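You operate a simulated robot arm through the tools that you are given. There is no shell and no other tool.

The job below is to be done with a simulated robot arm. You get a single attempt, and the scene is never put back.

## Task
Stop the track machine, lock it off and open its cover.
Fine: black off button, yellow ball slider in; red turn switch off, then lock slide in, then the cover.

It is judged by the outcome, as a careful person would: the job done as asked, and still so three seconds after it is handed in. It fails if anything else is knocked over, pushed out of place, dropped, spilled or broken. A push-on lid holds only when it is set on centred and level and pressed home; a screw cap is set on level and turned clockwise until tight.

## Robot
A 6-joint arm with a two-finger parallel gripper, fixed in place. Base frame: the origin is at the foot of the arm, x ahead of it, y to its left, z up; the work surface is at about z = 87. Lengths are in cm, angles in degrees, forces in N, time in s.
With the tool pointing down near the work surface it reaches from about 36 to 76 cm from the base axis. Its first joint turns from -66.0 to 66.0 degrees. Payload 2.45 kg.
The TCP is the grasp point between the finger pads, 2.4 cm short of the fingertips. In the tool frame z runs along the fingers and y along their closing line. Largest opening 6.8 cm; finger width 1.7, thickness 1; the body of the gripper, 4 by 7 cm, starts 4.1 cm behind the TCP.
Orientation is told as [roll, pitch, yaw] about the base's x, y, z axes, in that order, counted from this pose: with the fingers straight down and closing along the base's y, the tool's x points along the base's -x, its y along +y and its z along -z.

## Interface
- The arm moves only by the tool play_rows. Its argument "increments" is a list of rows, each a list of 7 numbers: the shift along the tool's x, y, z in cm, then the turn, a rotation vector about the tool's x, y, z in degrees, then the finger opening in cm, from 0 to 6.8. In form: [[dx, dy, dz, rx, ry, rz, hand], ...]. A call has 1 to 20 rows; each row is the pose to reach, as a shift and turn from the pose commanded when the call began, along the tool's axes at that moment. Rows are played at 5 a second. More than 5 cm and 8.6 degrees between two rows, or a gripper value outside its range, and nothing of the call is played. A pose out of reach is approached as far as the arm can. The call stops where the force on the tool passes 90 N (or 10 N more than at its start, if that is more) or the arm is blocked; 0.2 s more then pass. Each finger travels about 10.8 cm/s and halts on what it meets, pressing with about 36 N; the grip force reading is that of the motor and also rises with nothing between the fingers. The clock runs only during rows and for 0.2 s after the last one: add rows that repeat a pose to give the fingers time. It gives the time, the measured TCP pose, the force on the tool (base axes), the opening and the grip force at its end, in the units of the frame above (readings bear some noise), with the torque about the TCP (base axes, N m) and any sound that the robot's microphone picked up, and new pictures: "views" is both (left out), scene, wrist or none.
- Cameras (640 x 400 px; columns grow to the right, rows downward): "scene" is fixed at [17.47, 41.65, 147.49]; the picture's right is [-0.72, -0.70, 0.00], its down [-0.33, 0.34, -0.88] and it looks along [0.61, -0.63, -0.47] (base axes); focal length 234 px, centre (320, 200). "wrist" rides on the gripper at [8.4, 1.1, -7.5] in the tool frame; the picture's right is [-0.13, 0.99, 0.00], its down [-0.60, -0.08, -0.79] and it looks along [-0.79, -0.10, 0.61] (tool axes); focal length 251 px, centre (320, 200). There is no depth. A picture from a camera that has moved, and an enlarged one, comes with that camera's place and axes in the base frame and with its lens.
- enlarge(camera, box): a new picture of the part [left, top, right, bottom] of that camera's present view, enlarged. No time passes.
- hand_in(): hands the job in; it is judged then, once.

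Places have to be worked out from the pictures, the camera data and where the tool is seen. Open the gripper and draw the arm clear of the work before you hand the job in, unless the task says otherwise.

The tools are called after "Emit:" by a JSON object that holds its "method" and its "body". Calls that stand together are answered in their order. play_rows: Moves the arm, as the interface text tells. Its arguments: {"type":"object","properties":{"increments":{"type":"array","items":{"type":"array","items":{"type":"number"}}},"views":{"type":"string","enum":["both","scene","wrist","none"]}},"required":["increments"]} The other tools are called the same way: enlarge (camera, box) takes an enlarged picture of a part of a camera's view; hand_in () hands the job in.

At the start:

```text
time: 0.0
eef_pos: [47.27, -0.33, 132.64]
tool_rot: [0.0, 0.0, 0.0]
wrist_force: [0.5, 0.1, -0.5]
ft_torque: [0.01, 0.01, -0.01]
width: 6.8
finger_force: 0.1
```

scene: 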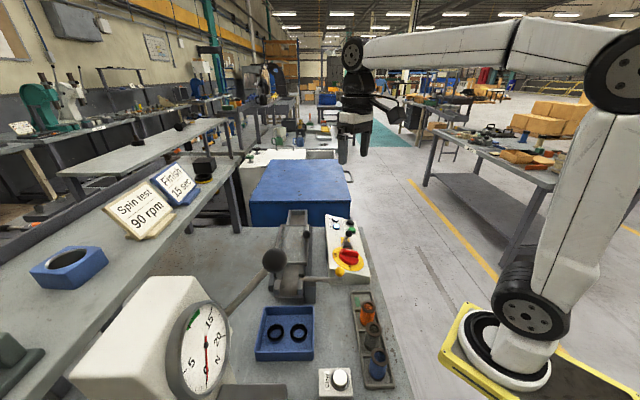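
wrist: 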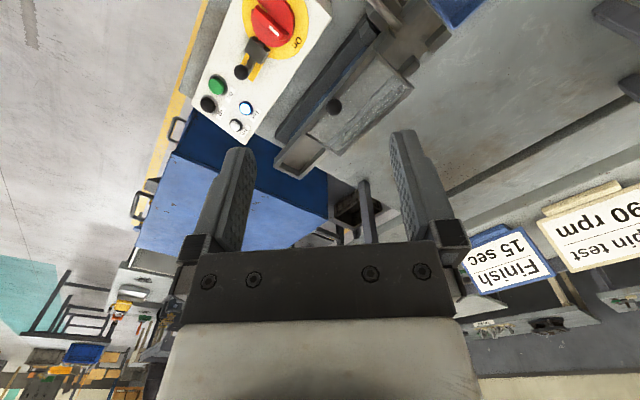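

The pictures show a control panel with a red switch, buttons, and a machine with a blue cover. I first look closer.

Emit:
{"method": "enlarge", "body": {"camera": "scene", "box": [220, 190, 420, 315]}}

Emit:
{"method": "enlarge", "body": {"camera": "wrist", "box": [160, 0, 400, 150]}}

Emit:
{"method": "enlarge", "body": {"camera": "scene", "box": [300, 200, 390, 290]}}

Emit:
{"method": "enlarge", "body": {"camera": "scene", "box": [0, 200, 400, 400]}}

```text
3.20 times, centred on (320, 252) of scene
camera zoom: at [17.47, 41.65, 147.49], right [-0.72, -0.7, 0.0], down [-0.33, 0.34, -0.88], along [0.61, -0.63, -0.47], focal length 748 px, centre (320, 32)
```

zoom: 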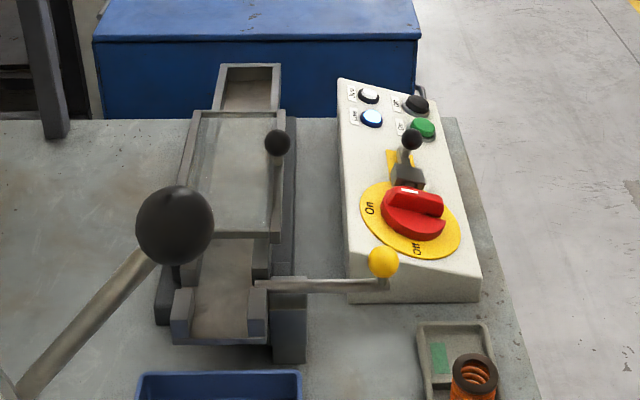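

```text
2.67 times, centred on (280, 75) of wrist
camera zoom: at [38.81, 0.77, 140.18], right [0.13, 0.99, 0.0], down [0.6, -0.08, 0.79], along [0.79, -0.1, -0.61], focal length 670 px, centre (427, 533)
```

zoom: 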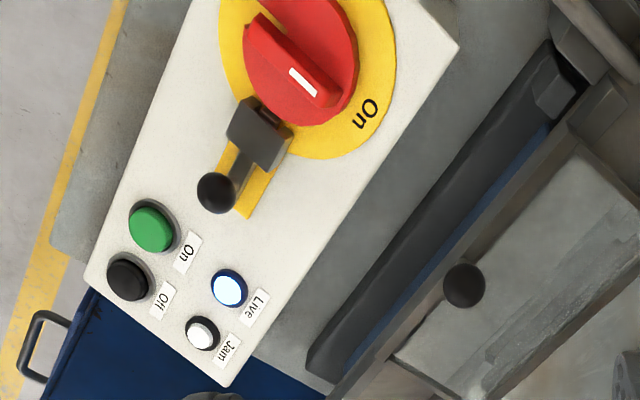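

```text
4.44 times, centred on (345, 245) of scene
camera zoom: at [17.47, 41.65, 147.49], right [-0.72, -0.7, 0.0], down [-0.33, 0.34, -0.88], along [0.61, -0.63, -0.47], focal length 1039 px, centre (209, 0)
```

zoom: 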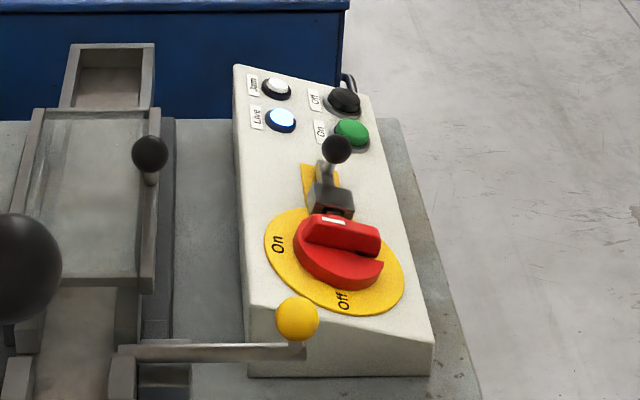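

```text
1.60 times, centred on (200, 300) of scene
camera zoom: at [17.47, 41.65, 147.49], right [-0.72, -0.7, 0.0], down [-0.33, 0.34, -0.88], along [0.61, -0.63, -0.47], focal length 374 px, centre (512, 40)
```

zoom: 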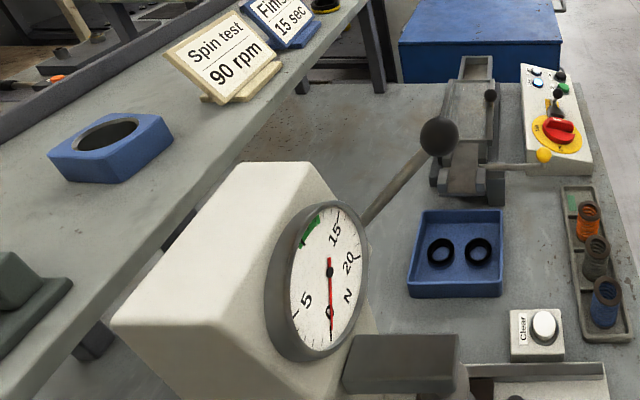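

The panel is a wedge tilted about 14°, with its long axis along about (0.7,-0.71). The off button is near (65,-26,92.7), the lock knob near (58,-15,96.7), and the red switch near (52,-8,94). I tilt and retract to look at the yellow ball and the track from above.

Emit:
{"method": "play_rows", "body": {"increments": [[2, 0, 0, 0, 8, 0, 6.8], [4, 0, 0, 0, 16, 0, 6.8], [6, 0, 0, 0, 24, 0, 6.8], [6, 0, 0, 0, 30, 0, 6.8]]}}

```text
time: 1.0
eef_pos: [41.23, -0.46, 132.13]
tool_rot: [0.1, 29.9, 0.0]
wrist_force: [0.1, -1.2, -0.6]
ft_torque: [-0.01, 0.0, -0.01]
width: 6.82
finger_force: 0.0
out of reach, approached as far as the arm can: row 4
camera wrist: at [37.55, 0.78, 142.95], right [0.11, 0.99, -0.06], down [0.92, -0.08, 0.39], along [0.38, -0.1, -0.92], focal length 251 px, centre (320, 200)
```

scene: 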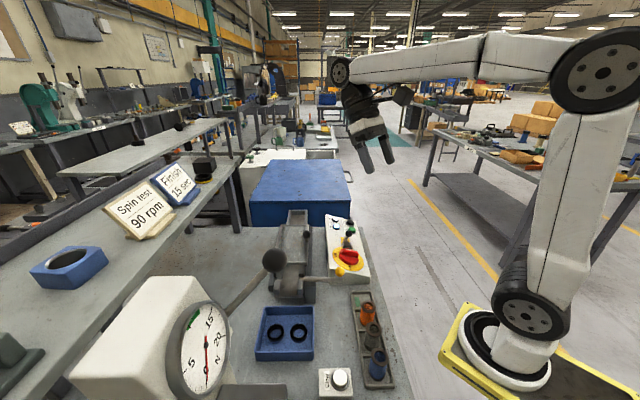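
wrist: 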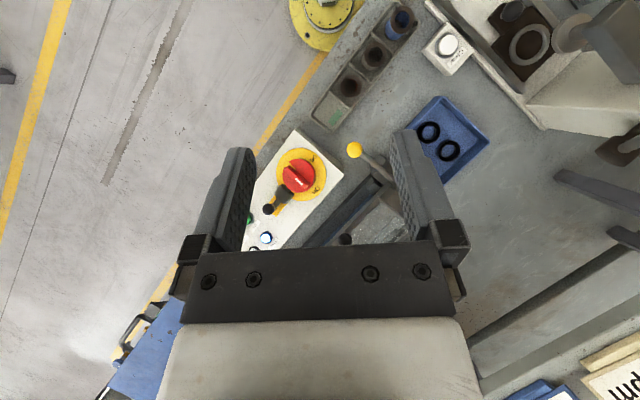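

I now have a top-down view of the panel, the yellow ball and the track, so I enlarge it.

Emit:
{"method": "enlarge", "body": {"camera": "wrist", "box": [230, 90, 430, 250]}}

Emit:
{"method": "enlarge", "body": {"camera": "wrist", "box": [400, 0, 640, 200]}}

```text
2.50 times, centred on (330, 170) of wrist
camera zoom: at [37.55, 0.78, 142.95], right [0.11, 0.99, -0.06], down [0.92, -0.08, 0.39], along [0.38, -0.1, -0.92], focal length 629 px, centre (295, 275)
```

zoom: 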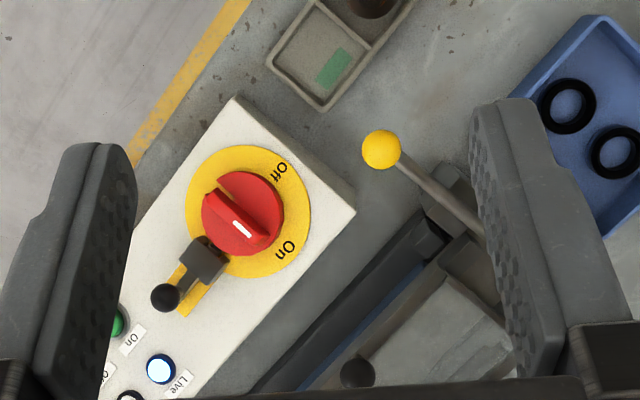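

```text
2.00 times, centred on (520, 100) of wrist
camera zoom: at [37.55, 0.78, 142.95], right [0.11, 0.99, -0.06], down [0.92, -0.08, 0.39], along [0.38, -0.1, -0.92], focal length 503 px, centre (-80, 400)
```

zoom: 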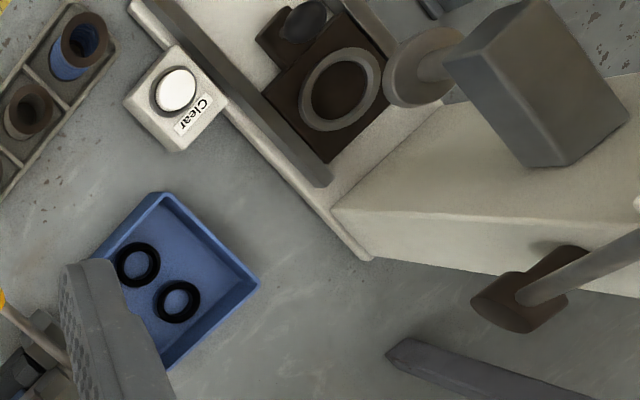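

Triangulated positions: yellow ball about (47,3,98.3), its rod running at 45° into the track, and cover knob about (63.8,0,100.8). I return the tool to vertical and close the hand, then go to press the black Off button.

Emit:
{"method": "play_rows", "body": {"increments": [[-1.3, 0, -0.75, 0, -8, 0, 3], [-2.6, 0, -1.5, 0, -16, 0, 0], [-3.9, 0, -2.2, 0, -24, 0, 0], [-5.2, 0, -3, 0, -29.9, 0, 0]], "views": "none"}}

```text
time: 2.0
eef_pos: [47.39, -0.36, 132.25]
tool_rot: [0.0, 0.0, 0.0]
wrist_force: [0.4, -0.5, -0.2]
ft_torque: [0.0, 0.02, 0.03]
width: 0.0
finger_force: 24.2
```

The tool is vertical and closed. I move to a hover about 8 cm above the Off button, along the panel normal.

Emit:
{"method": "play_rows", "body": {"increments": [[-1.61, -2.75, 2.94, -1, -1, 0, 0], [-3.22, -5.5, 5.88, -2, -2, 0, 0], [-4.83, -8.25, 8.82, -3, -3, 0, 0], [-6.44, -11, 11.76, -4, -4, 0, 0], [-8.05, -13.75, 14.7, -5, -5, 0, 0], [-9.66, -16.5, 17.64, -6, -6, 0, 0], [-11.27, -19.25, 20.58, -7, -7, 0, 0], [-12.88, -22, 23.52, -8, -8, 0, 0], [-14.49, -24.75, 26.46, -9, -9, 0, 0], [-16.1, -27.5, 29.4, -9.9, -9.9, 0, 0], [-16.1, -27.5, 29.4, -9.9, -9.9, 0, 0]]}}

```text
time: 4.4
eef_pos: [63.52, -27.83, 102.84]
tool_rot: [10.0, -9.7, -0.9]
wrist_force: [0.3, 0.2, -0.9]
ft_torque: [0.02, -0.02, 0.02]
width: 0.01
finger_force: 23.6
camera wrist: at [53.73, -28.02, 108.87], right [0.11, 0.97, 0.19], down [0.46, -0.22, 0.86], along [0.88, -0.01, -0.48], focal length 251 px, centre (320, 200)
```

scene: 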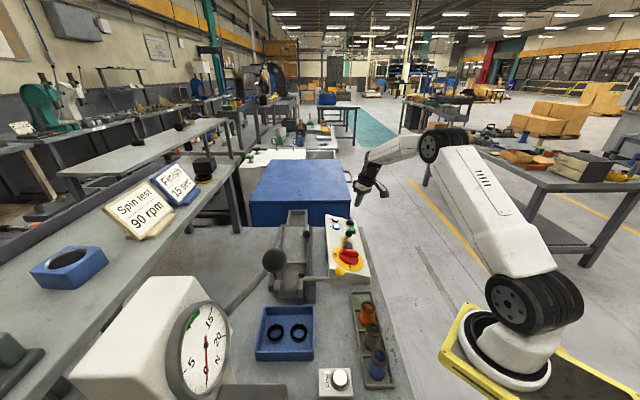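
wrist: 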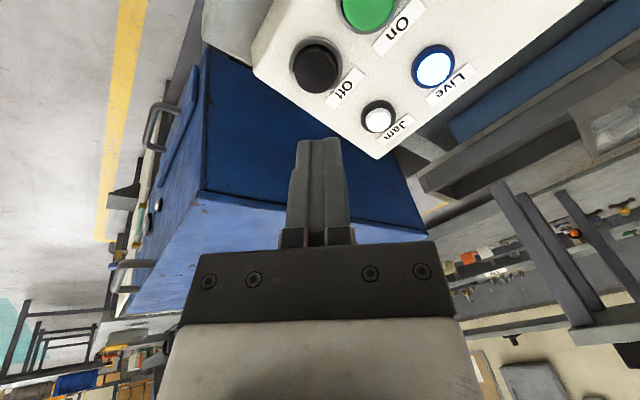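

From this view the Off button refines to about (65.1,-26.4,92.5), almost on the tool axis. I descend slowly towards contact.

Emit:
{"method": "play_rows", "body": {"increments": [[0.1, -0.2, 3, 0, 0, 0, 0], [0.2, -0.4, 6, 0, 0, 0, 0], [0.2, -0.4, 7, 0, 0, 0, 0], [0.2, -0.4, 7.6, 0, 0, 0, 0], [0.2, -0.4, 8.0, 0, 0, 0, 0]]}}

Emit:
{"method": "enlarge", "body": {"camera": "scene", "box": [300, 170, 400, 250]}}

```text
time: 5.6
eef_pos: [64.49, -26.8, 94.98]
tool_rot: [10.1, -9.8, -0.9]
wrist_force: [-0.9, -0.3, 1.5]
ft_torque: [0.02, 0.03, 0.01]
width: 0.0
finger_force: 23.5
camera wrist: at [54.79, -26.94, 101.04], right [0.11, 0.97, 0.19], down [0.46, -0.22, 0.86], along [0.88, -0.01, -0.47], focal length 251 px, centre (320, 200)
```

scene: 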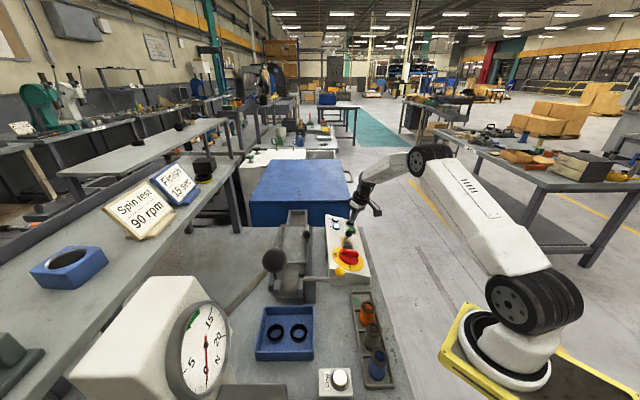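
wrist: 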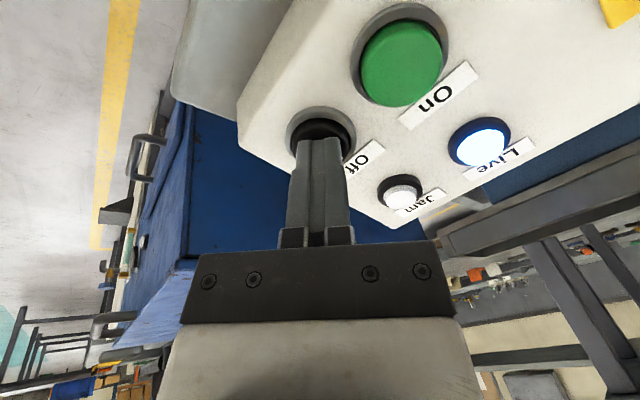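

```text
5.00 times, centred on (350, 210) of scene
camera zoom: at [17.47, 41.65, 147.49], right [-0.72, -0.7, 0.0], down [-0.33, 0.34, -0.88], along [0.61, -0.63, -0.47], focal length 1169 px, centre (170, 150)
```

zoom: 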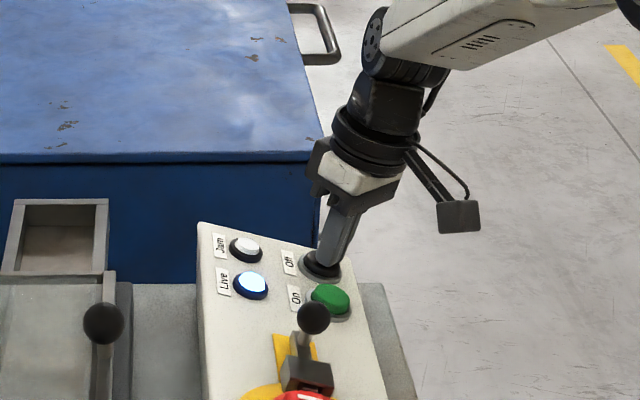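

The fingertips sit on the black button. I press in small steps.

Emit:
{"method": "play_rows", "body": {"increments": [[0, 0, 0.2, 0, 0, 0, 0], [0, 0, 0.4, 0, 0, 0, 0], [0, 0, 0.5, 0, 0, 0, 0], [0, 0, 0.5, 0, 0, 0, 0]]}}

```text
time: 6.6
eef_pos: [64.64, -26.85, 94.53]
tool_rot: [10.0, -9.7, -0.9]
wrist_force: [-2.7, 0.5, 7.1]
ft_torque: [0.02, -0.02, 0.04]
width: 0.0
finger_force: 24.0
heard: click
camera wrist: at [54.9, -26.86, 100.57], right [0.11, 0.98, 0.19], down [0.46, -0.22, 0.86], along [0.88, -0.01, -0.47], focal length 251 px, centre (320, 200)
```

scene: 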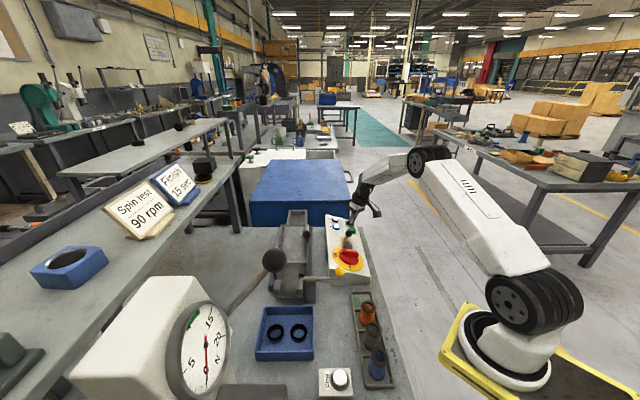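
wrist: 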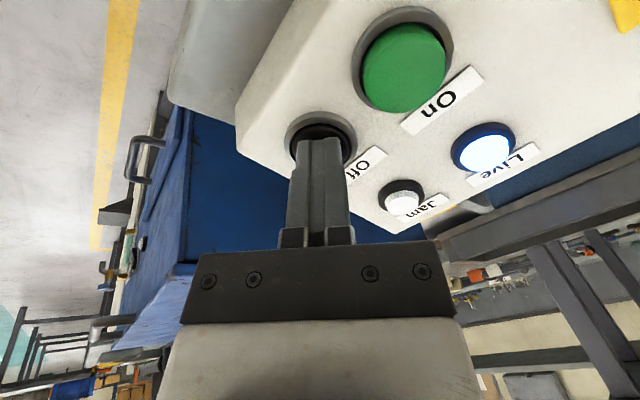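

A click was heard, so the Off button has registered. I back off along the tool axis and check the lights.

Emit:
{"method": "play_rows", "body": {"increments": [[0, 0, -2, 0, 0, 0, 0], [0, 0, -6, 0, 0, 0, 0], [0, 0, -10, 0, 0, 0, 0], [0, 0, -14, 0, 0, 0, 0]]}}

Emit:
{"method": "enlarge", "body": {"camera": "scene", "box": [240, 190, 400, 310]}}

```text
time: 7.6
eef_pos: [62.19, -29.12, 108.17]
tool_rot: [10.1, -9.7, -0.8]
wrist_force: [-0.7, -0.6, -0.3]
ft_torque: [-0.05, 0.02, -0.02]
width: 0.0
finger_force: 23.5
camera wrist: at [52.51, -29.18, 114.13], right [0.11, 0.97, 0.19], down [0.46, -0.22, 0.86], along [0.88, -0.01, -0.48], focal length 251 px, centre (320, 200)
```

scene: 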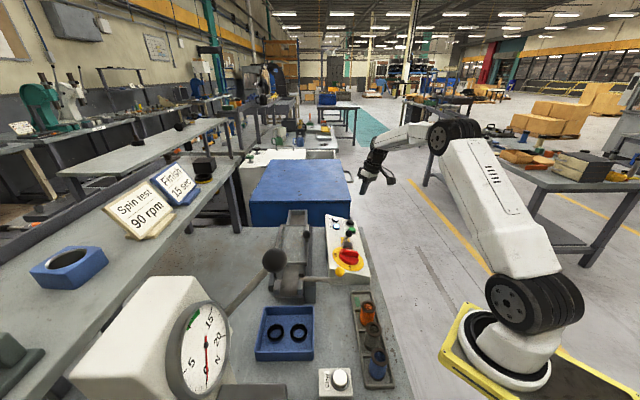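
wrist: 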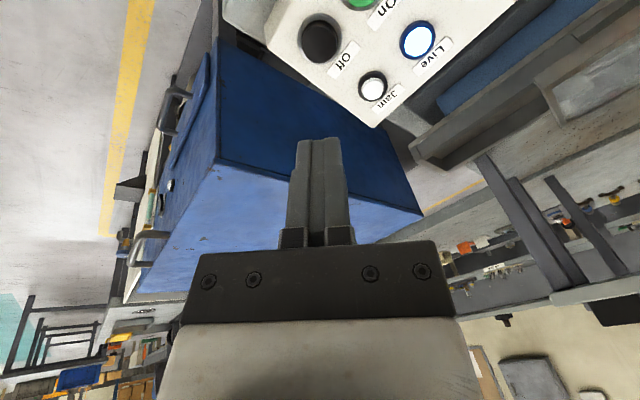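

```text
3.33 times, centred on (320, 250) of scene
camera zoom: at [17.47, 41.66, 147.49], right [-0.72, -0.7, 0.0], down [-0.33, 0.34, -0.88], along [0.61, -0.63, -0.47], focal length 780 px, centre (320, 33)
```

zoom: 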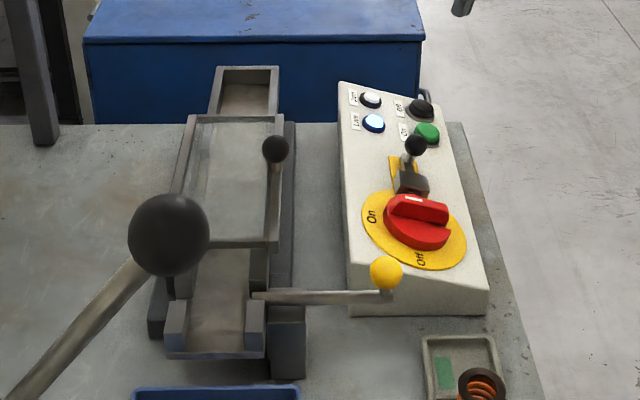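

Button released and the panel is unharmed; Live still glows, so the power is still on, as expected. Now I untilt the tool and move up, before heading for the yellow ball.

Emit:
{"method": "play_rows", "body": {"increments": [[0.3, 2, -1.8, 3.3, 3.3, 0, 0], [0.6, 4, -3.6, 6.6, 6.6, 0, 1], [0.87, 5.97, -5.3, 9.9, 9.9, 0, 2], [0.87, 5.97, -5.3, 9.9, 9.9, 0, 3]], "views": "none"}}

```text
time: 8.6
eef_pos: [60.27, -24.12, 114.08]
tool_rot: [-0.1, 0.2, 0.0]
wrist_force: [-0.4, -0.7, 0.2]
ft_torque: [0.0, 0.02, 0.01]
width: 2.99
finger_force: 0.0
```

Vertical again at (60.3,-24.1,114). I move above the yellow ball with yaw -45°, so the fingers close along the slide direction.

Emit:
{"method": "play_rows", "body": {"increments": [[1.9, 3.9, 0.86, 0, 0, 6.4, 5], [3.8, 7.8, 1.7, 0, 0, 12.8, 5.5], [5.7, 11.7, 2.6, 0, 0, 19.2, 5.5], [7.6, 15.6, 3.4, 0, 0, 25.6, 5.5], [9.5, 19.5, 4.3, 0, 0, 32, 5.5], [11.4, 23.4, 5.1, 0, 0, 38.5, 5.5], [13.3, 27.2, 6, 0, 0, 45, 5.5], [13.3, 27.2, 6, 0, 0, 45, 5.5]]}}

Emit:
{"method": "enlarge", "body": {"camera": "scene", "box": [240, 190, 400, 310]}}

```text
time: 10.4
eef_pos: [46.87, 3.02, 107.89]
tool_rot: [-0.1, 0.0, -45.1]
wrist_force: [0.9, 0.3, 0.6]
ft_torque: [0.01, 0.0, -0.03]
width: 5.53
finger_force: 0.1
camera wrist: at [41.67, 9.76, 115.48], right [0.79, 0.61, 0.0], down [0.37, -0.48, 0.79], along [0.48, -0.63, -0.61], focal length 251 px, centre (320, 200)
```

scene: 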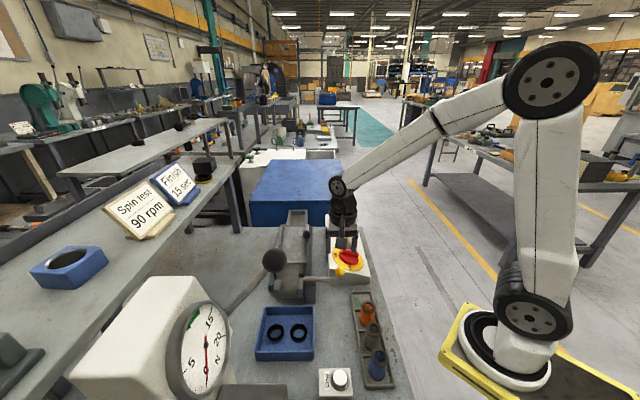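
wrist: 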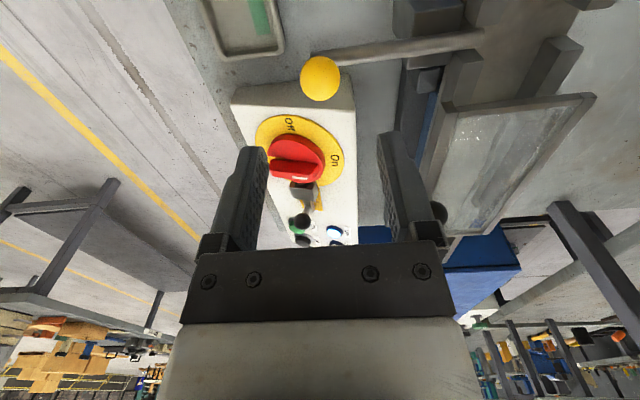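

```text
3.33 times, centred on (320, 250) of scene
camera zoom: at [17.47, 41.66, 147.49], right [-0.72, -0.7, 0.0], down [-0.33, 0.34, -0.88], along [0.61, -0.63, -0.47], focal length 780 px, centre (320, 33)
```

zoom: 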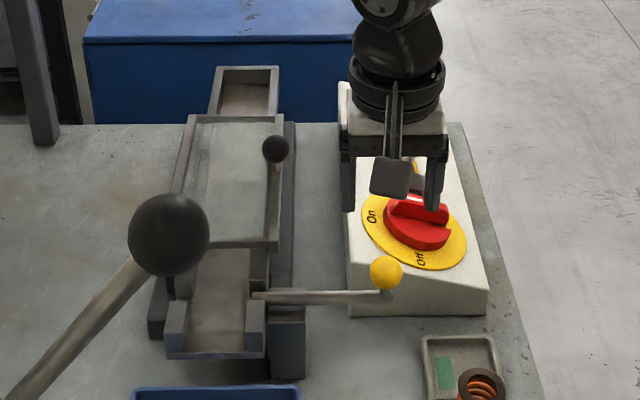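

The ball is centred under the hand at (46.9,3.0). I descend to z≈99.2, keeping the tips above the rod, and close on it.

Emit:
{"method": "play_rows", "body": {"increments": [[0, 0, 4, 0, 0, 0, 5.5], [0, 0, 7.5, 0, 0, 0, 5.5], [0, 0, 8.7, 0, 0, 0, 5.5], [0, 0, 8.7, 0, 0, 0, 5.5]]}}

Emit:
{"method": "enlarge", "body": {"camera": "scene", "box": [280, 210, 380, 290]}}

```text
time: 11.4
eef_pos: [47.01, 2.89, 99.3]
tool_rot: [-0.1, 0.1, -45.1]
wrist_force: [-0.1, 0.1, 0.2]
ft_torque: [0.0, 0.01, 0.0]
width: 5.47
finger_force: 0.0
camera wrist: at [41.72, 9.74, 106.86], right [0.79, 0.61, 0.0], down [0.37, -0.48, 0.79], along [0.48, -0.63, -0.61], focal length 251 px, centre (320, 200)
```

scene: 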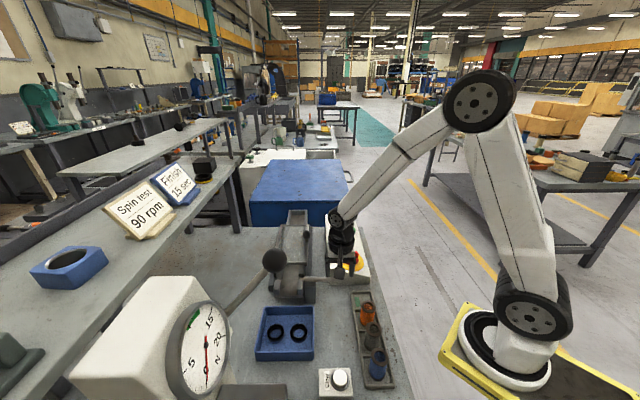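
wrist: 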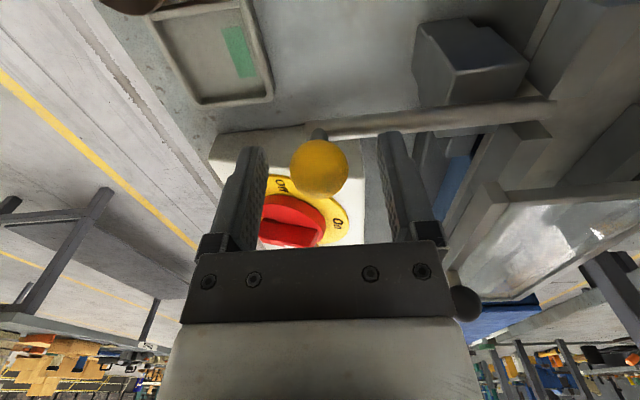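

```text
5.00 times, centred on (330, 250) of scene
camera zoom: at [17.47, 41.65, 147.49], right [-0.72, -0.7, 0.0], down [-0.33, 0.34, -0.88], along [0.61, -0.63, -0.47], focal length 1169 px, centre (270, -50)
```

zoom: 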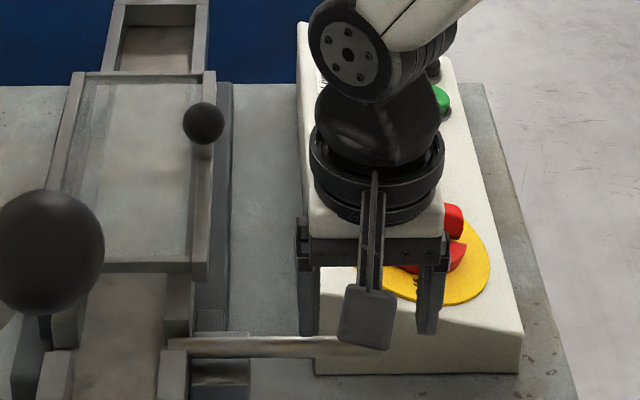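

The ball is between the fingers. I close on it.

Emit:
{"method": "play_rows", "body": {"increments": [[0, 0, 0, 0, 0, 0, 3.6], [0, 0, 0, 0, 0, 0, 2.6], [0, 0, 0, 0, 0, 0, 2.0], [0, 0, 0, 0, 0, 0, 2.0]], "views": "wrist"}}

```text
time: 12.4
eef_pos: [46.9, 3.1, 99.19]
tool_rot: [-0.1, 0.1, -45.0]
wrist_force: [-0.4, -0.5, -3.3]
ft_torque: [-0.07, -0.09, 0.01]
width: 2.73
finger_force: 42.0
camera wrist: at [41.71, 9.73, 106.88], right [0.79, 0.61, 0.0], down [0.37, -0.48, 0.79], along [0.48, -0.63, -0.61], focal length 251 px, centre (320, 200)
```

wrist: 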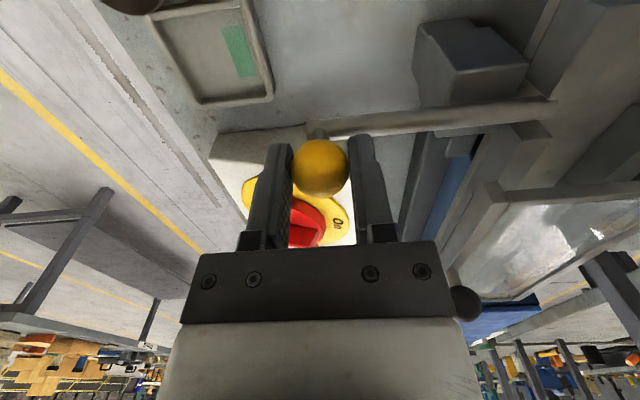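

The ball is held (2.73 cm). I pull the slider towards the track along tool +y in small steps.

Emit:
{"method": "play_rows", "body": {"increments": [[0, 0.4, 0, 0, 0, 0, 2.0], [0, 0.8, 0, 0, 0, 0, 2.0], [0, 1.2, 0, 0, 0, 0, 2.0], [0, 1.6, 0, 0, 0, 0, 2.0], [0, 2.0, 0, 0, 0, 0, 2.0]]}}

Emit:
{"method": "enlarge", "body": {"camera": "scene", "box": [280, 210, 380, 290]}}

```text
time: 13.6
eef_pos: [48.35, 4.44, 99.26]
tool_rot: [-0.2, 0.2, -45.0]
wrist_force: [0.3, -1.9, -18.7]
ft_torque: [-0.16, -0.17, 0.06]
width: 2.71
finger_force: 41.9
camera wrist: at [43.15, 11.15, 106.89], right [0.79, 0.61, 0.0], down [0.38, -0.48, 0.79], along [0.48, -0.63, -0.61], focal length 251 px, centre (320, 200)
```

scene: 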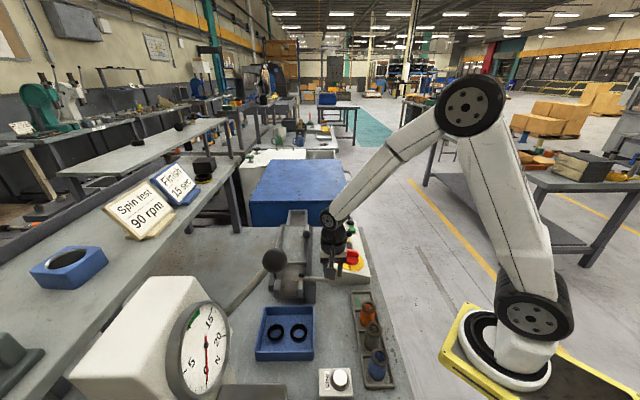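
wrist: 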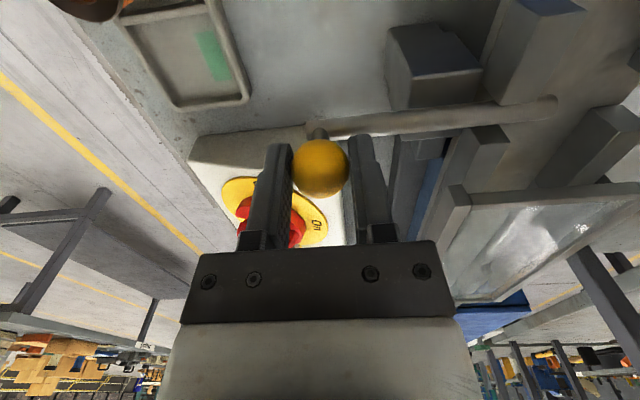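

```text
5.00 times, centred on (330, 250) of scene
camera zoom: at [17.5, 41.65, 147.48], right [-0.72, -0.7, 0.0], down [-0.33, 0.34, -0.88], along [0.61, -0.63, -0.47], focal length 1169 px, centre (270, -50)
```

zoom: 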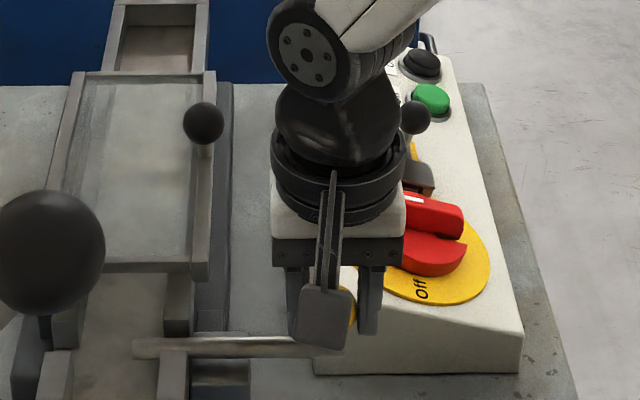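

The slider moves in, with the rod now crossing the track, but there is a downward force on the tool. I continue with a slight lowering to relieve it.

Emit:
{"method": "play_rows", "body": {"increments": [[0, 0, 0.15, 0, 0, 0, 2.0], [0, 0, 0.15, 0, 0, 0, 2.0]], "views": "none"}}

```text
time: 14.2
eef_pos: [48.46, 4.6, 99.35]
tool_rot: [0.0, 0.2, -45.0]
wrist_force: [-5.2, 4.3, 9.1]
ft_torque: [0.82, 0.9, -0.03]
width: 2.75
finger_force: 42.1
```

The force readings have changed; I hold still for a moment to get a settled reading.

Emit:
{"method": "play_rows", "body": {"increments": [[0, 0, 0, 0, 0, 0, 2.0], [0, 0, 0, 0, 0, 0, 2.0]], "views": "wrist"}}

```text
time: 14.8
eef_pos: [48.48, 4.57, 99.26]
tool_rot: [-0.1, 0.0, -45.0]
wrist_force: [-8.0, 7.8, 19.6]
ft_torque: [0.63, 0.59, -0.07]
width: 2.73
finger_force: 41.8
camera wrist: at [43.17, 11.2, 106.87], right [0.79, 0.61, 0.0], down [0.37, -0.48, 0.79], along [0.48, -0.63, -0.61], focal length 251 px, centre (320, 200)
```

wrist: 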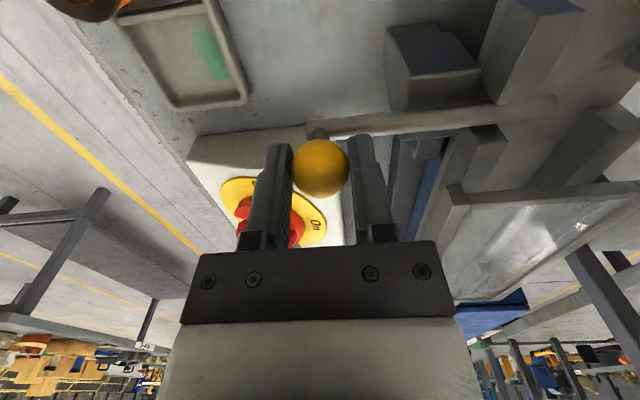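

Gripping is stiffly coupling vertical loads, so I open slightly, to 3.4 cm. That way the rear finger just pushes the ball and no vertical load builds up.

Emit:
{"method": "play_rows", "body": {"increments": [[0, 0, -0.1, 0, 0, 0, 3.4], [0, 0, -0.1, 0, 0, 0, 3.4], [0, 0.4, -0.1, 0, 0, 0, 3.4], [0, 0.8, -0.1, 0, 0, 0, 3.4], [0, 1.2, -0.1, 0, 0, 0, 3.4], [0, 1.6, -0.1, 0, 0, 0, 3.4]]}}

Emit:
{"method": "enlarge", "body": {"camera": "scene", "box": [280, 210, 380, 290]}}

```text
time: 16.2
eef_pos: [49.66, 5.56, 99.36]
tool_rot: [-0.1, 0.1, -45.0]
wrist_force: [-0.7, 0.1, -1.5]
ft_torque: [-0.02, 0.02, 0.0]
width: 3.45
finger_force: 0.1
camera wrist: at [44.32, 12.29, 106.82], right [0.79, 0.61, 0.0], down [0.37, -0.48, 0.79], along [0.48, -0.63, -0.61], focal length 251 px, centre (320, 200)
```

scene: 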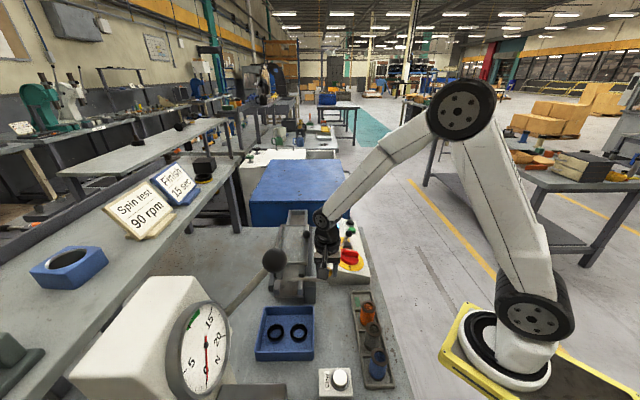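
wrist: 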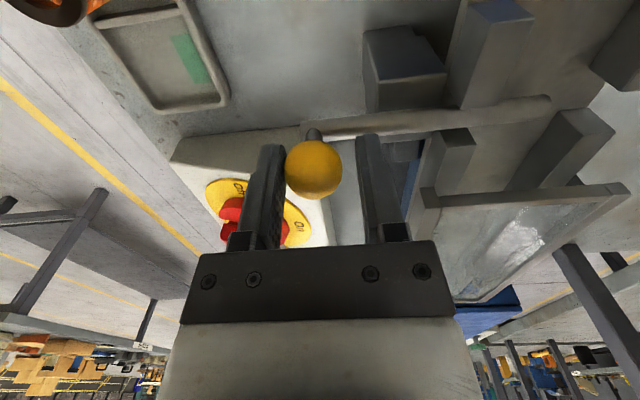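

```text
5.00 times, centred on (330, 250) of scene
camera zoom: at [17.47, 41.65, 147.49], right [-0.72, -0.7, 0.0], down [-0.33, 0.34, -0.88], along [0.61, -0.63, -0.47], focal length 1169 px, centre (270, -50)
```

zoom: 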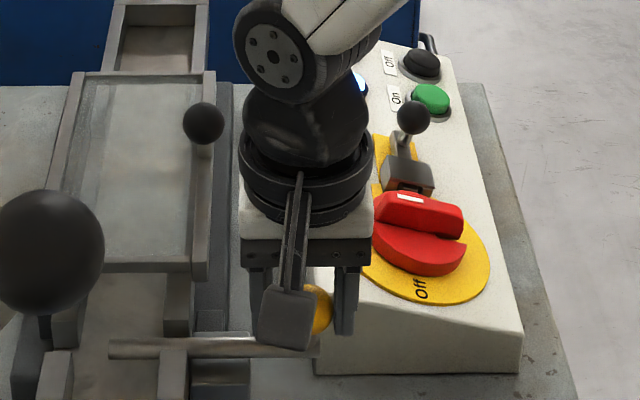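

The slider moves freely with no load. I keep pushing in small steps.

Emit:
{"method": "play_rows", "body": {"increments": [[0, 0.4, 0, 0, 0, 0, 3.4], [0, 0.8, 0, 0, 0, 0, 3.4], [0, 1.2, 0, 0, 0, 0, 3.4], [0, 1.6, 0, 0, 0, 0, 3.4]]}}

Emit:
{"method": "enlarge", "body": {"camera": "scene", "box": [280, 210, 380, 290]}}

```text
time: 17.2
eef_pos: [50.74, 6.78, 99.22]
tool_rot: [-0.1, 0.0, -45.0]
wrist_force: [-0.2, -0.5, -0.4]
ft_torque: [-0.03, 0.02, -0.02]
width: 3.44
finger_force: 0.2
camera wrist: at [45.44, 13.46, 106.81], right [0.79, 0.61, 0.0], down [0.37, -0.48, 0.79], along [0.48, -0.63, -0.61], focal length 251 px, centre (320, 200)
```

scene: 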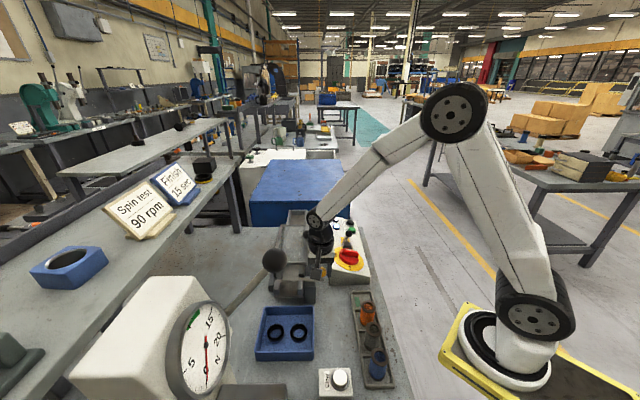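
wrist: 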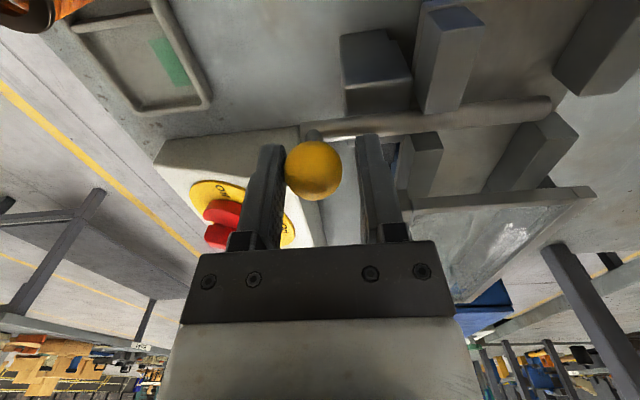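

```text
5.00 times, centred on (330, 250) of scene
camera zoom: at [17.47, 41.65, 147.49], right [-0.72, -0.7, 0.0], down [-0.33, 0.34, -0.88], along [0.61, -0.63, -0.47], focal length 1169 px, centre (270, -50)
```

zoom: 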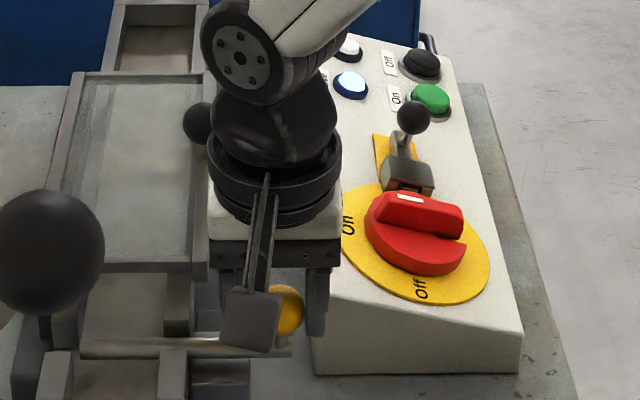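

The rod end is nearing the far wall. To keep the front finger away from the track posts, I lift, close the fingers, and will finish pushing the ball from behind.

Emit:
{"method": "play_rows", "body": {"increments": [[0, 0.05, -3, 0, 0, 0, 3.4], [0, -1, -6, 0, 0, 0, 2], [0, -3.7, -6, 0, 0, 0, 0], [0, -3.7, -3, 0, 0, 0, 0], [0, -3.7, 0, 0, 0, 0, 0], [0, -3.7, 0, 0, 0, 0, 0]]}}

Emit:
{"method": "enlarge", "body": {"camera": "scene", "box": [280, 210, 380, 290]}}

Emit:
{"method": "enlarge", "body": {"camera": "wrist", "box": [240, 0, 640, 250]}}

```text
time: 18.6
eef_pos: [47.99, 4.06, 99.2]
tool_rot: [-0.1, 0.1, -45.0]
wrist_force: [-0.8, 0.4, 0.0]
ft_torque: [-0.04, 0.01, 0.0]
width: 0.0
finger_force: 23.8
camera wrist: at [42.76, 10.72, 106.75], right [0.79, 0.61, 0.0], down [0.37, -0.48, 0.79], along [0.48, -0.63, -0.61], focal length 251 px, centre (320, 200)
```

scene: 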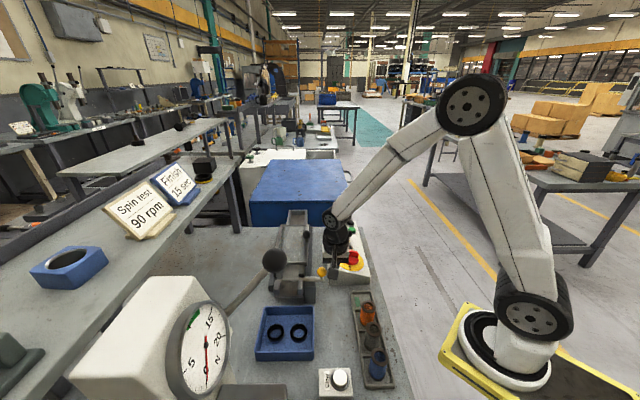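
wrist: 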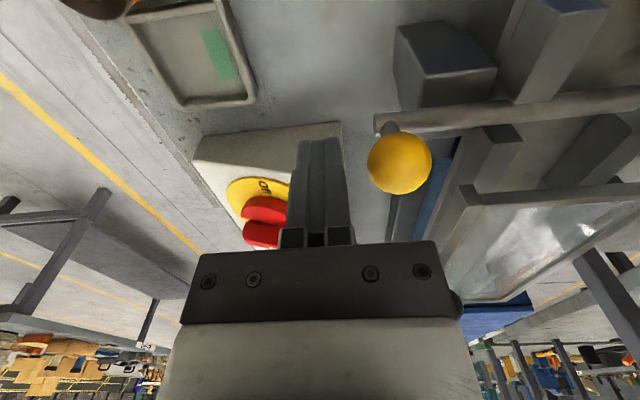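

```text
5.00 times, centred on (330, 250) of scene
camera zoom: at [17.47, 41.65, 147.49], right [-0.72, -0.7, 0.0], down [-0.33, 0.34, -0.88], along [0.61, -0.63, -0.47], focal length 1169 px, centre (270, -50)
```

zoom: 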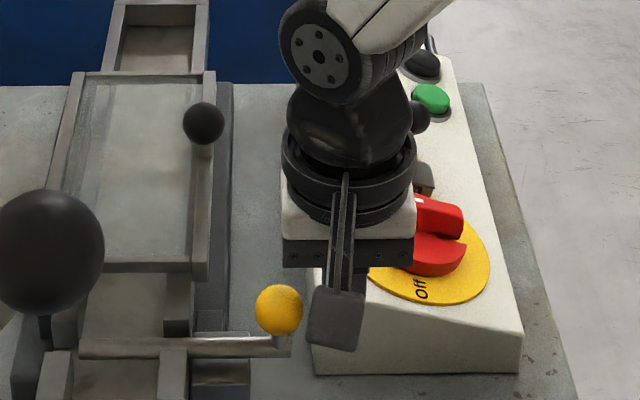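

```text
1.60 times, centred on (440, 125) of wrist
camera zoom: at [42.76, 10.72, 106.75], right [0.79, 0.61, 0.0], down [0.37, -0.48, 0.79], along [0.48, -0.63, -0.61], focal length 402 px, centre (128, 320)
```

zoom: 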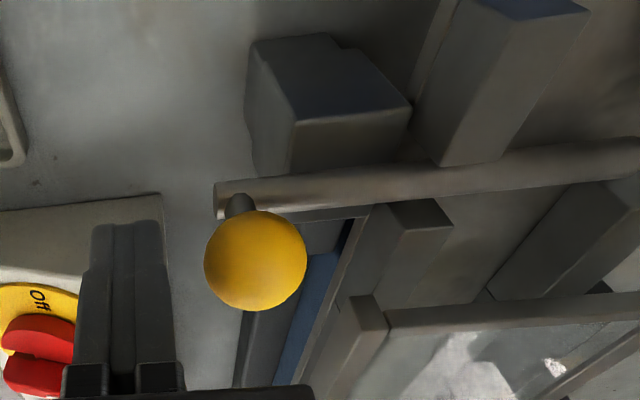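

The view is clean: the rod passes between the track posts and the ball is directly ahead of the closed fingers (contact after about 1.1 cm). I push on slowly.

Emit:
{"method": "play_rows", "body": {"increments": [[0, 0.6, 0, 0, 0, 0, 0], [0, 1.1, 0, 0, 0, 0, 0], [0, 1.4, 0, 0, 0, 0, 0], [0, 1.7, 0, 0, 0, 0, 0], [0, 2.0, 0, 0, 0, 0, 0], [0, 2.3, 0, 0, 0, 0, 0]]}}

Emit:
{"method": "enlarge", "body": {"camera": "scene", "box": [280, 210, 380, 290]}}

Emit:
{"method": "enlarge", "body": {"camera": "wrist", "box": [240, 0, 640, 250]}}

```text
time: 20.0
eef_pos: [49.73, 5.76, 99.32]
tool_rot: [-0.2, 0.1, -44.9]
wrist_force: [0.4, -0.5, -0.6]
ft_torque: [0.02, 0.0, 0.03]
width: 0.0
finger_force: 23.7
camera wrist: at [44.46, 12.42, 106.85], right [0.79, 0.61, 0.0], down [0.37, -0.48, 0.79], along [0.48, -0.63, -0.61], focal length 251 px, centre (320, 200)
```

scene: 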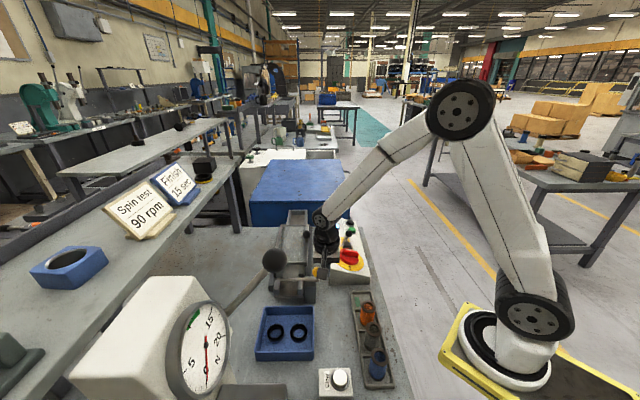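
wrist: 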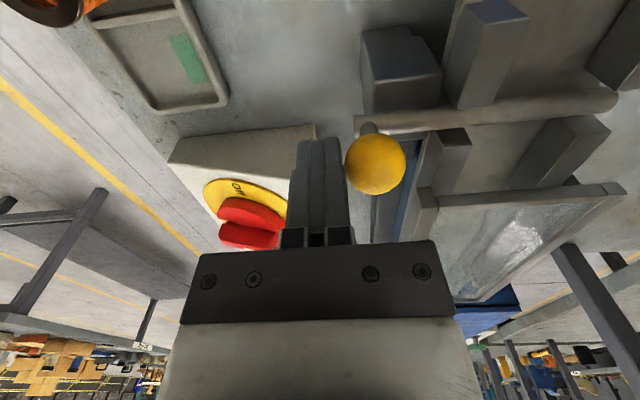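

```text
5.00 times, centred on (330, 250) of scene
camera zoom: at [17.47, 41.65, 147.49], right [-0.72, -0.7, 0.0], down [-0.33, 0.34, -0.88], along [0.61, -0.63, -0.47], focal length 1169 px, centre (270, -50)
```

zoom: 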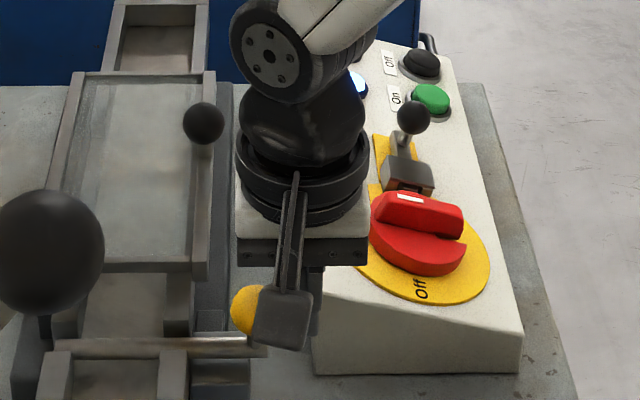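

```text
1.60 times, centred on (440, 125) of wrist
camera zoom: at [44.46, 12.42, 106.85], right [0.79, 0.61, 0.0], down [0.37, -0.48, 0.79], along [0.48, -0.63, -0.61], focal length 402 px, centre (128, 320)
```

zoom: 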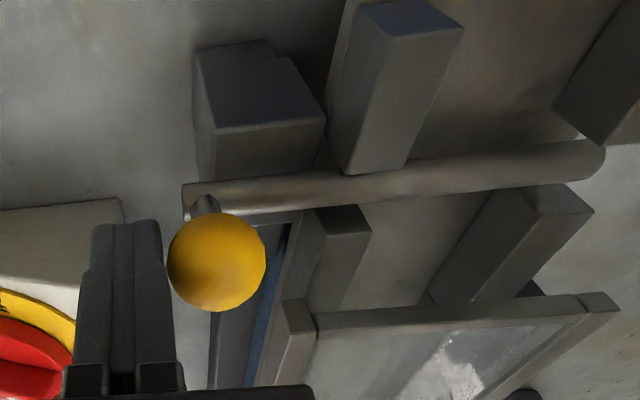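

The rod is now entering the far post gap and is still free. I keep pushing in small steps until it meets its stop.

Emit:
{"method": "play_rows", "body": {"increments": [[0, 0.25, 0, 0, 0, 0, 0], [0, 0.5, 0, 0, 0, 0, 0], [0, 0.75, 0, 0, 0, 0, 0], [0, 1.0, 0, 0, 0, 0, 0], [0, 1.25, 0, 0, 0, 0, 0]]}}

Emit:
{"method": "enlarge", "body": {"camera": "scene", "box": [280, 210, 380, 290]}}

```text
time: 21.3
eef_pos: [49.8, 5.83, 99.19]
tool_rot: [-1.5, 0.8, -45.3]
wrist_force: [-18.1, -17.9, 24.5]
ft_torque: [0.19, -0.16, 0.0]
width: 0.0
finger_force: 23.7
stopped in row 5: the force on the tool passed its limit at 91 N (the readings are from after the stop); the commanded pose is now the measured one
camera wrist: at [44.78, 12.65, 106.92], right [0.79, 0.61, -0.03], down [0.39, -0.48, 0.79], along [0.46, -0.64, -0.62], focal length 251 px, centre (320, 200)
```

scene: 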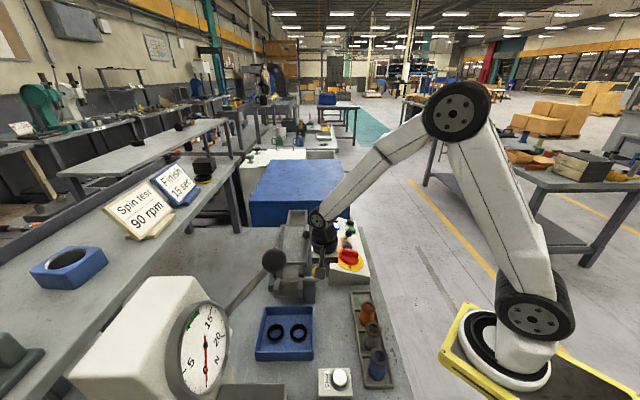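
wrist: 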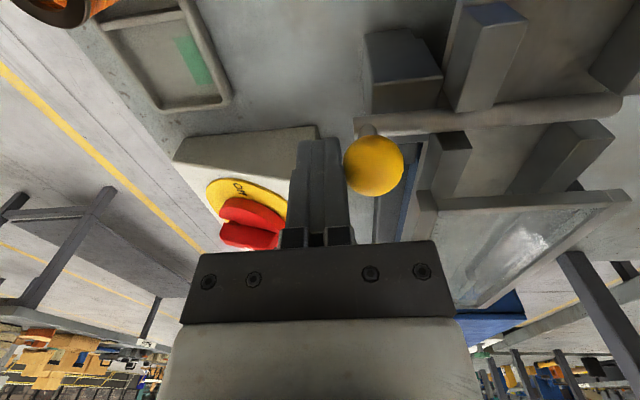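

```text
5.00 times, centred on (330, 250) of scene
camera zoom: at [17.38, 41.6, 147.52], right [-0.72, -0.7, 0.0], down [-0.33, 0.34, -0.88], along [0.61, -0.63, -0.47], focal length 1169 px, centre (270, -50)
```

zoom: 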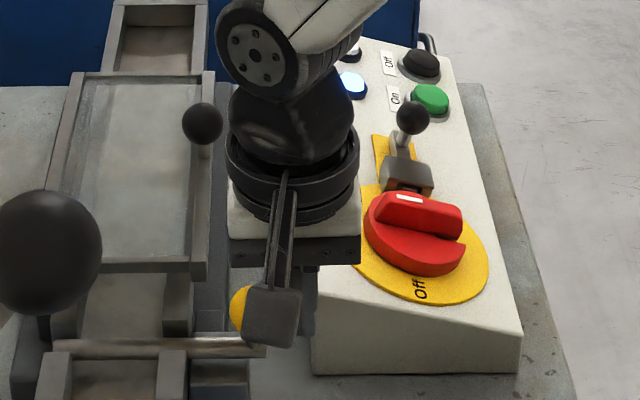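

The slider hit a firm stop with its rod end seated in the far wall, so it is fully in. I back away and lift.

Emit:
{"method": "play_rows", "body": {"increments": [[0, -0.7, 0, 0, 0, 0, 0], [0, -1.5, 0, 0, 0, 0, 0], [0, -1.5, -4, 0, 0, 0, 0], [0, -1.5, -8, 0, 0, 0, 0], [0, -1.5, -12, 0, 0, 0, 2]]}}

Emit:
{"method": "enlarge", "body": {"camera": "scene", "box": [240, 190, 400, 310]}}

Emit:
{"method": "enlarge", "body": {"camera": "wrist", "box": [200, 0, 600, 250]}}

```text
time: 22.5
eef_pos: [49.19, 5.02, 111.15]
tool_rot: [-1.4, 0.7, -45.1]
wrist_force: [0.5, 1.4, -0.3]
ft_torque: [0.05, 0.01, 0.0]
width: 1.99
finger_force: 0.0
camera wrist: at [44.14, 11.88, 118.87], right [0.79, 0.61, -0.03], down [0.39, -0.48, 0.79], along [0.47, -0.64, -0.62], focal length 251 px, centre (320, 200)
```

scene: 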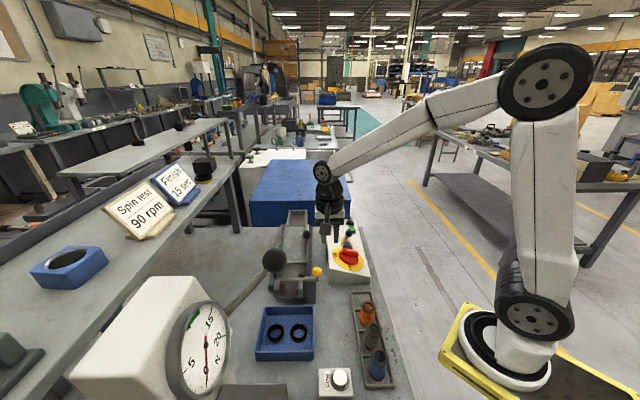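
wrist: 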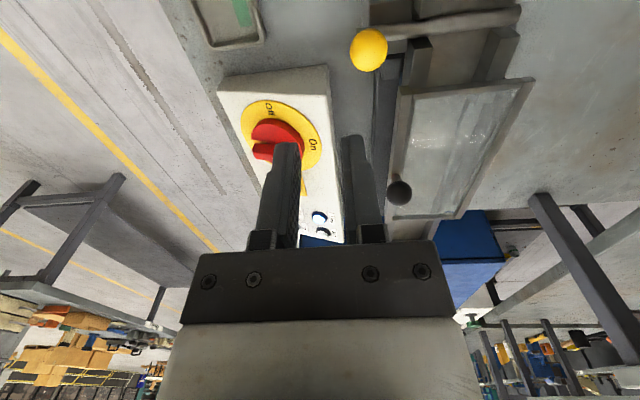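

```text
3.33 times, centred on (320, 250) of scene
camera zoom: at [17.47, 41.65, 147.49], right [-0.72, -0.7, 0.0], down [-0.33, 0.34, -0.88], along [0.61, -0.63, -0.47], focal length 780 px, centre (320, 33)
```

zoom: 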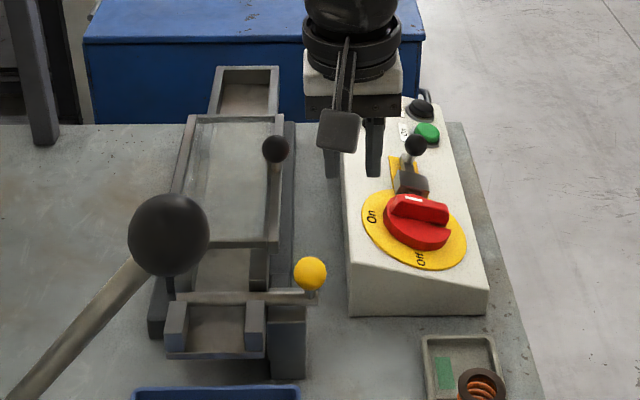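

```text
1.60 times, centred on (400, 125) of wrist
camera zoom: at [44.14, 11.88, 118.87], right [0.79, 0.61, -0.03], down [0.39, -0.48, 0.79], along [0.47, -0.64, -0.62], focal length 402 px, centre (192, 320)
```

zoom: 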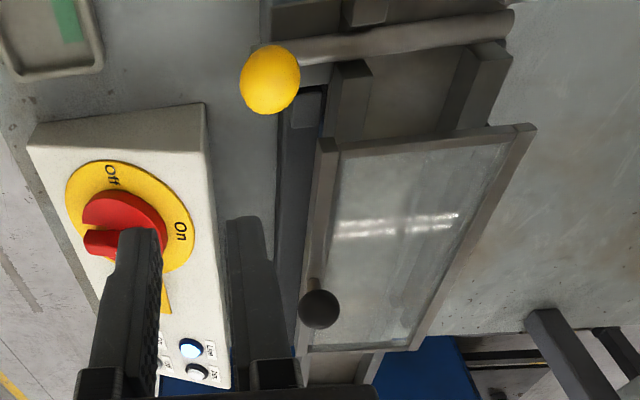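

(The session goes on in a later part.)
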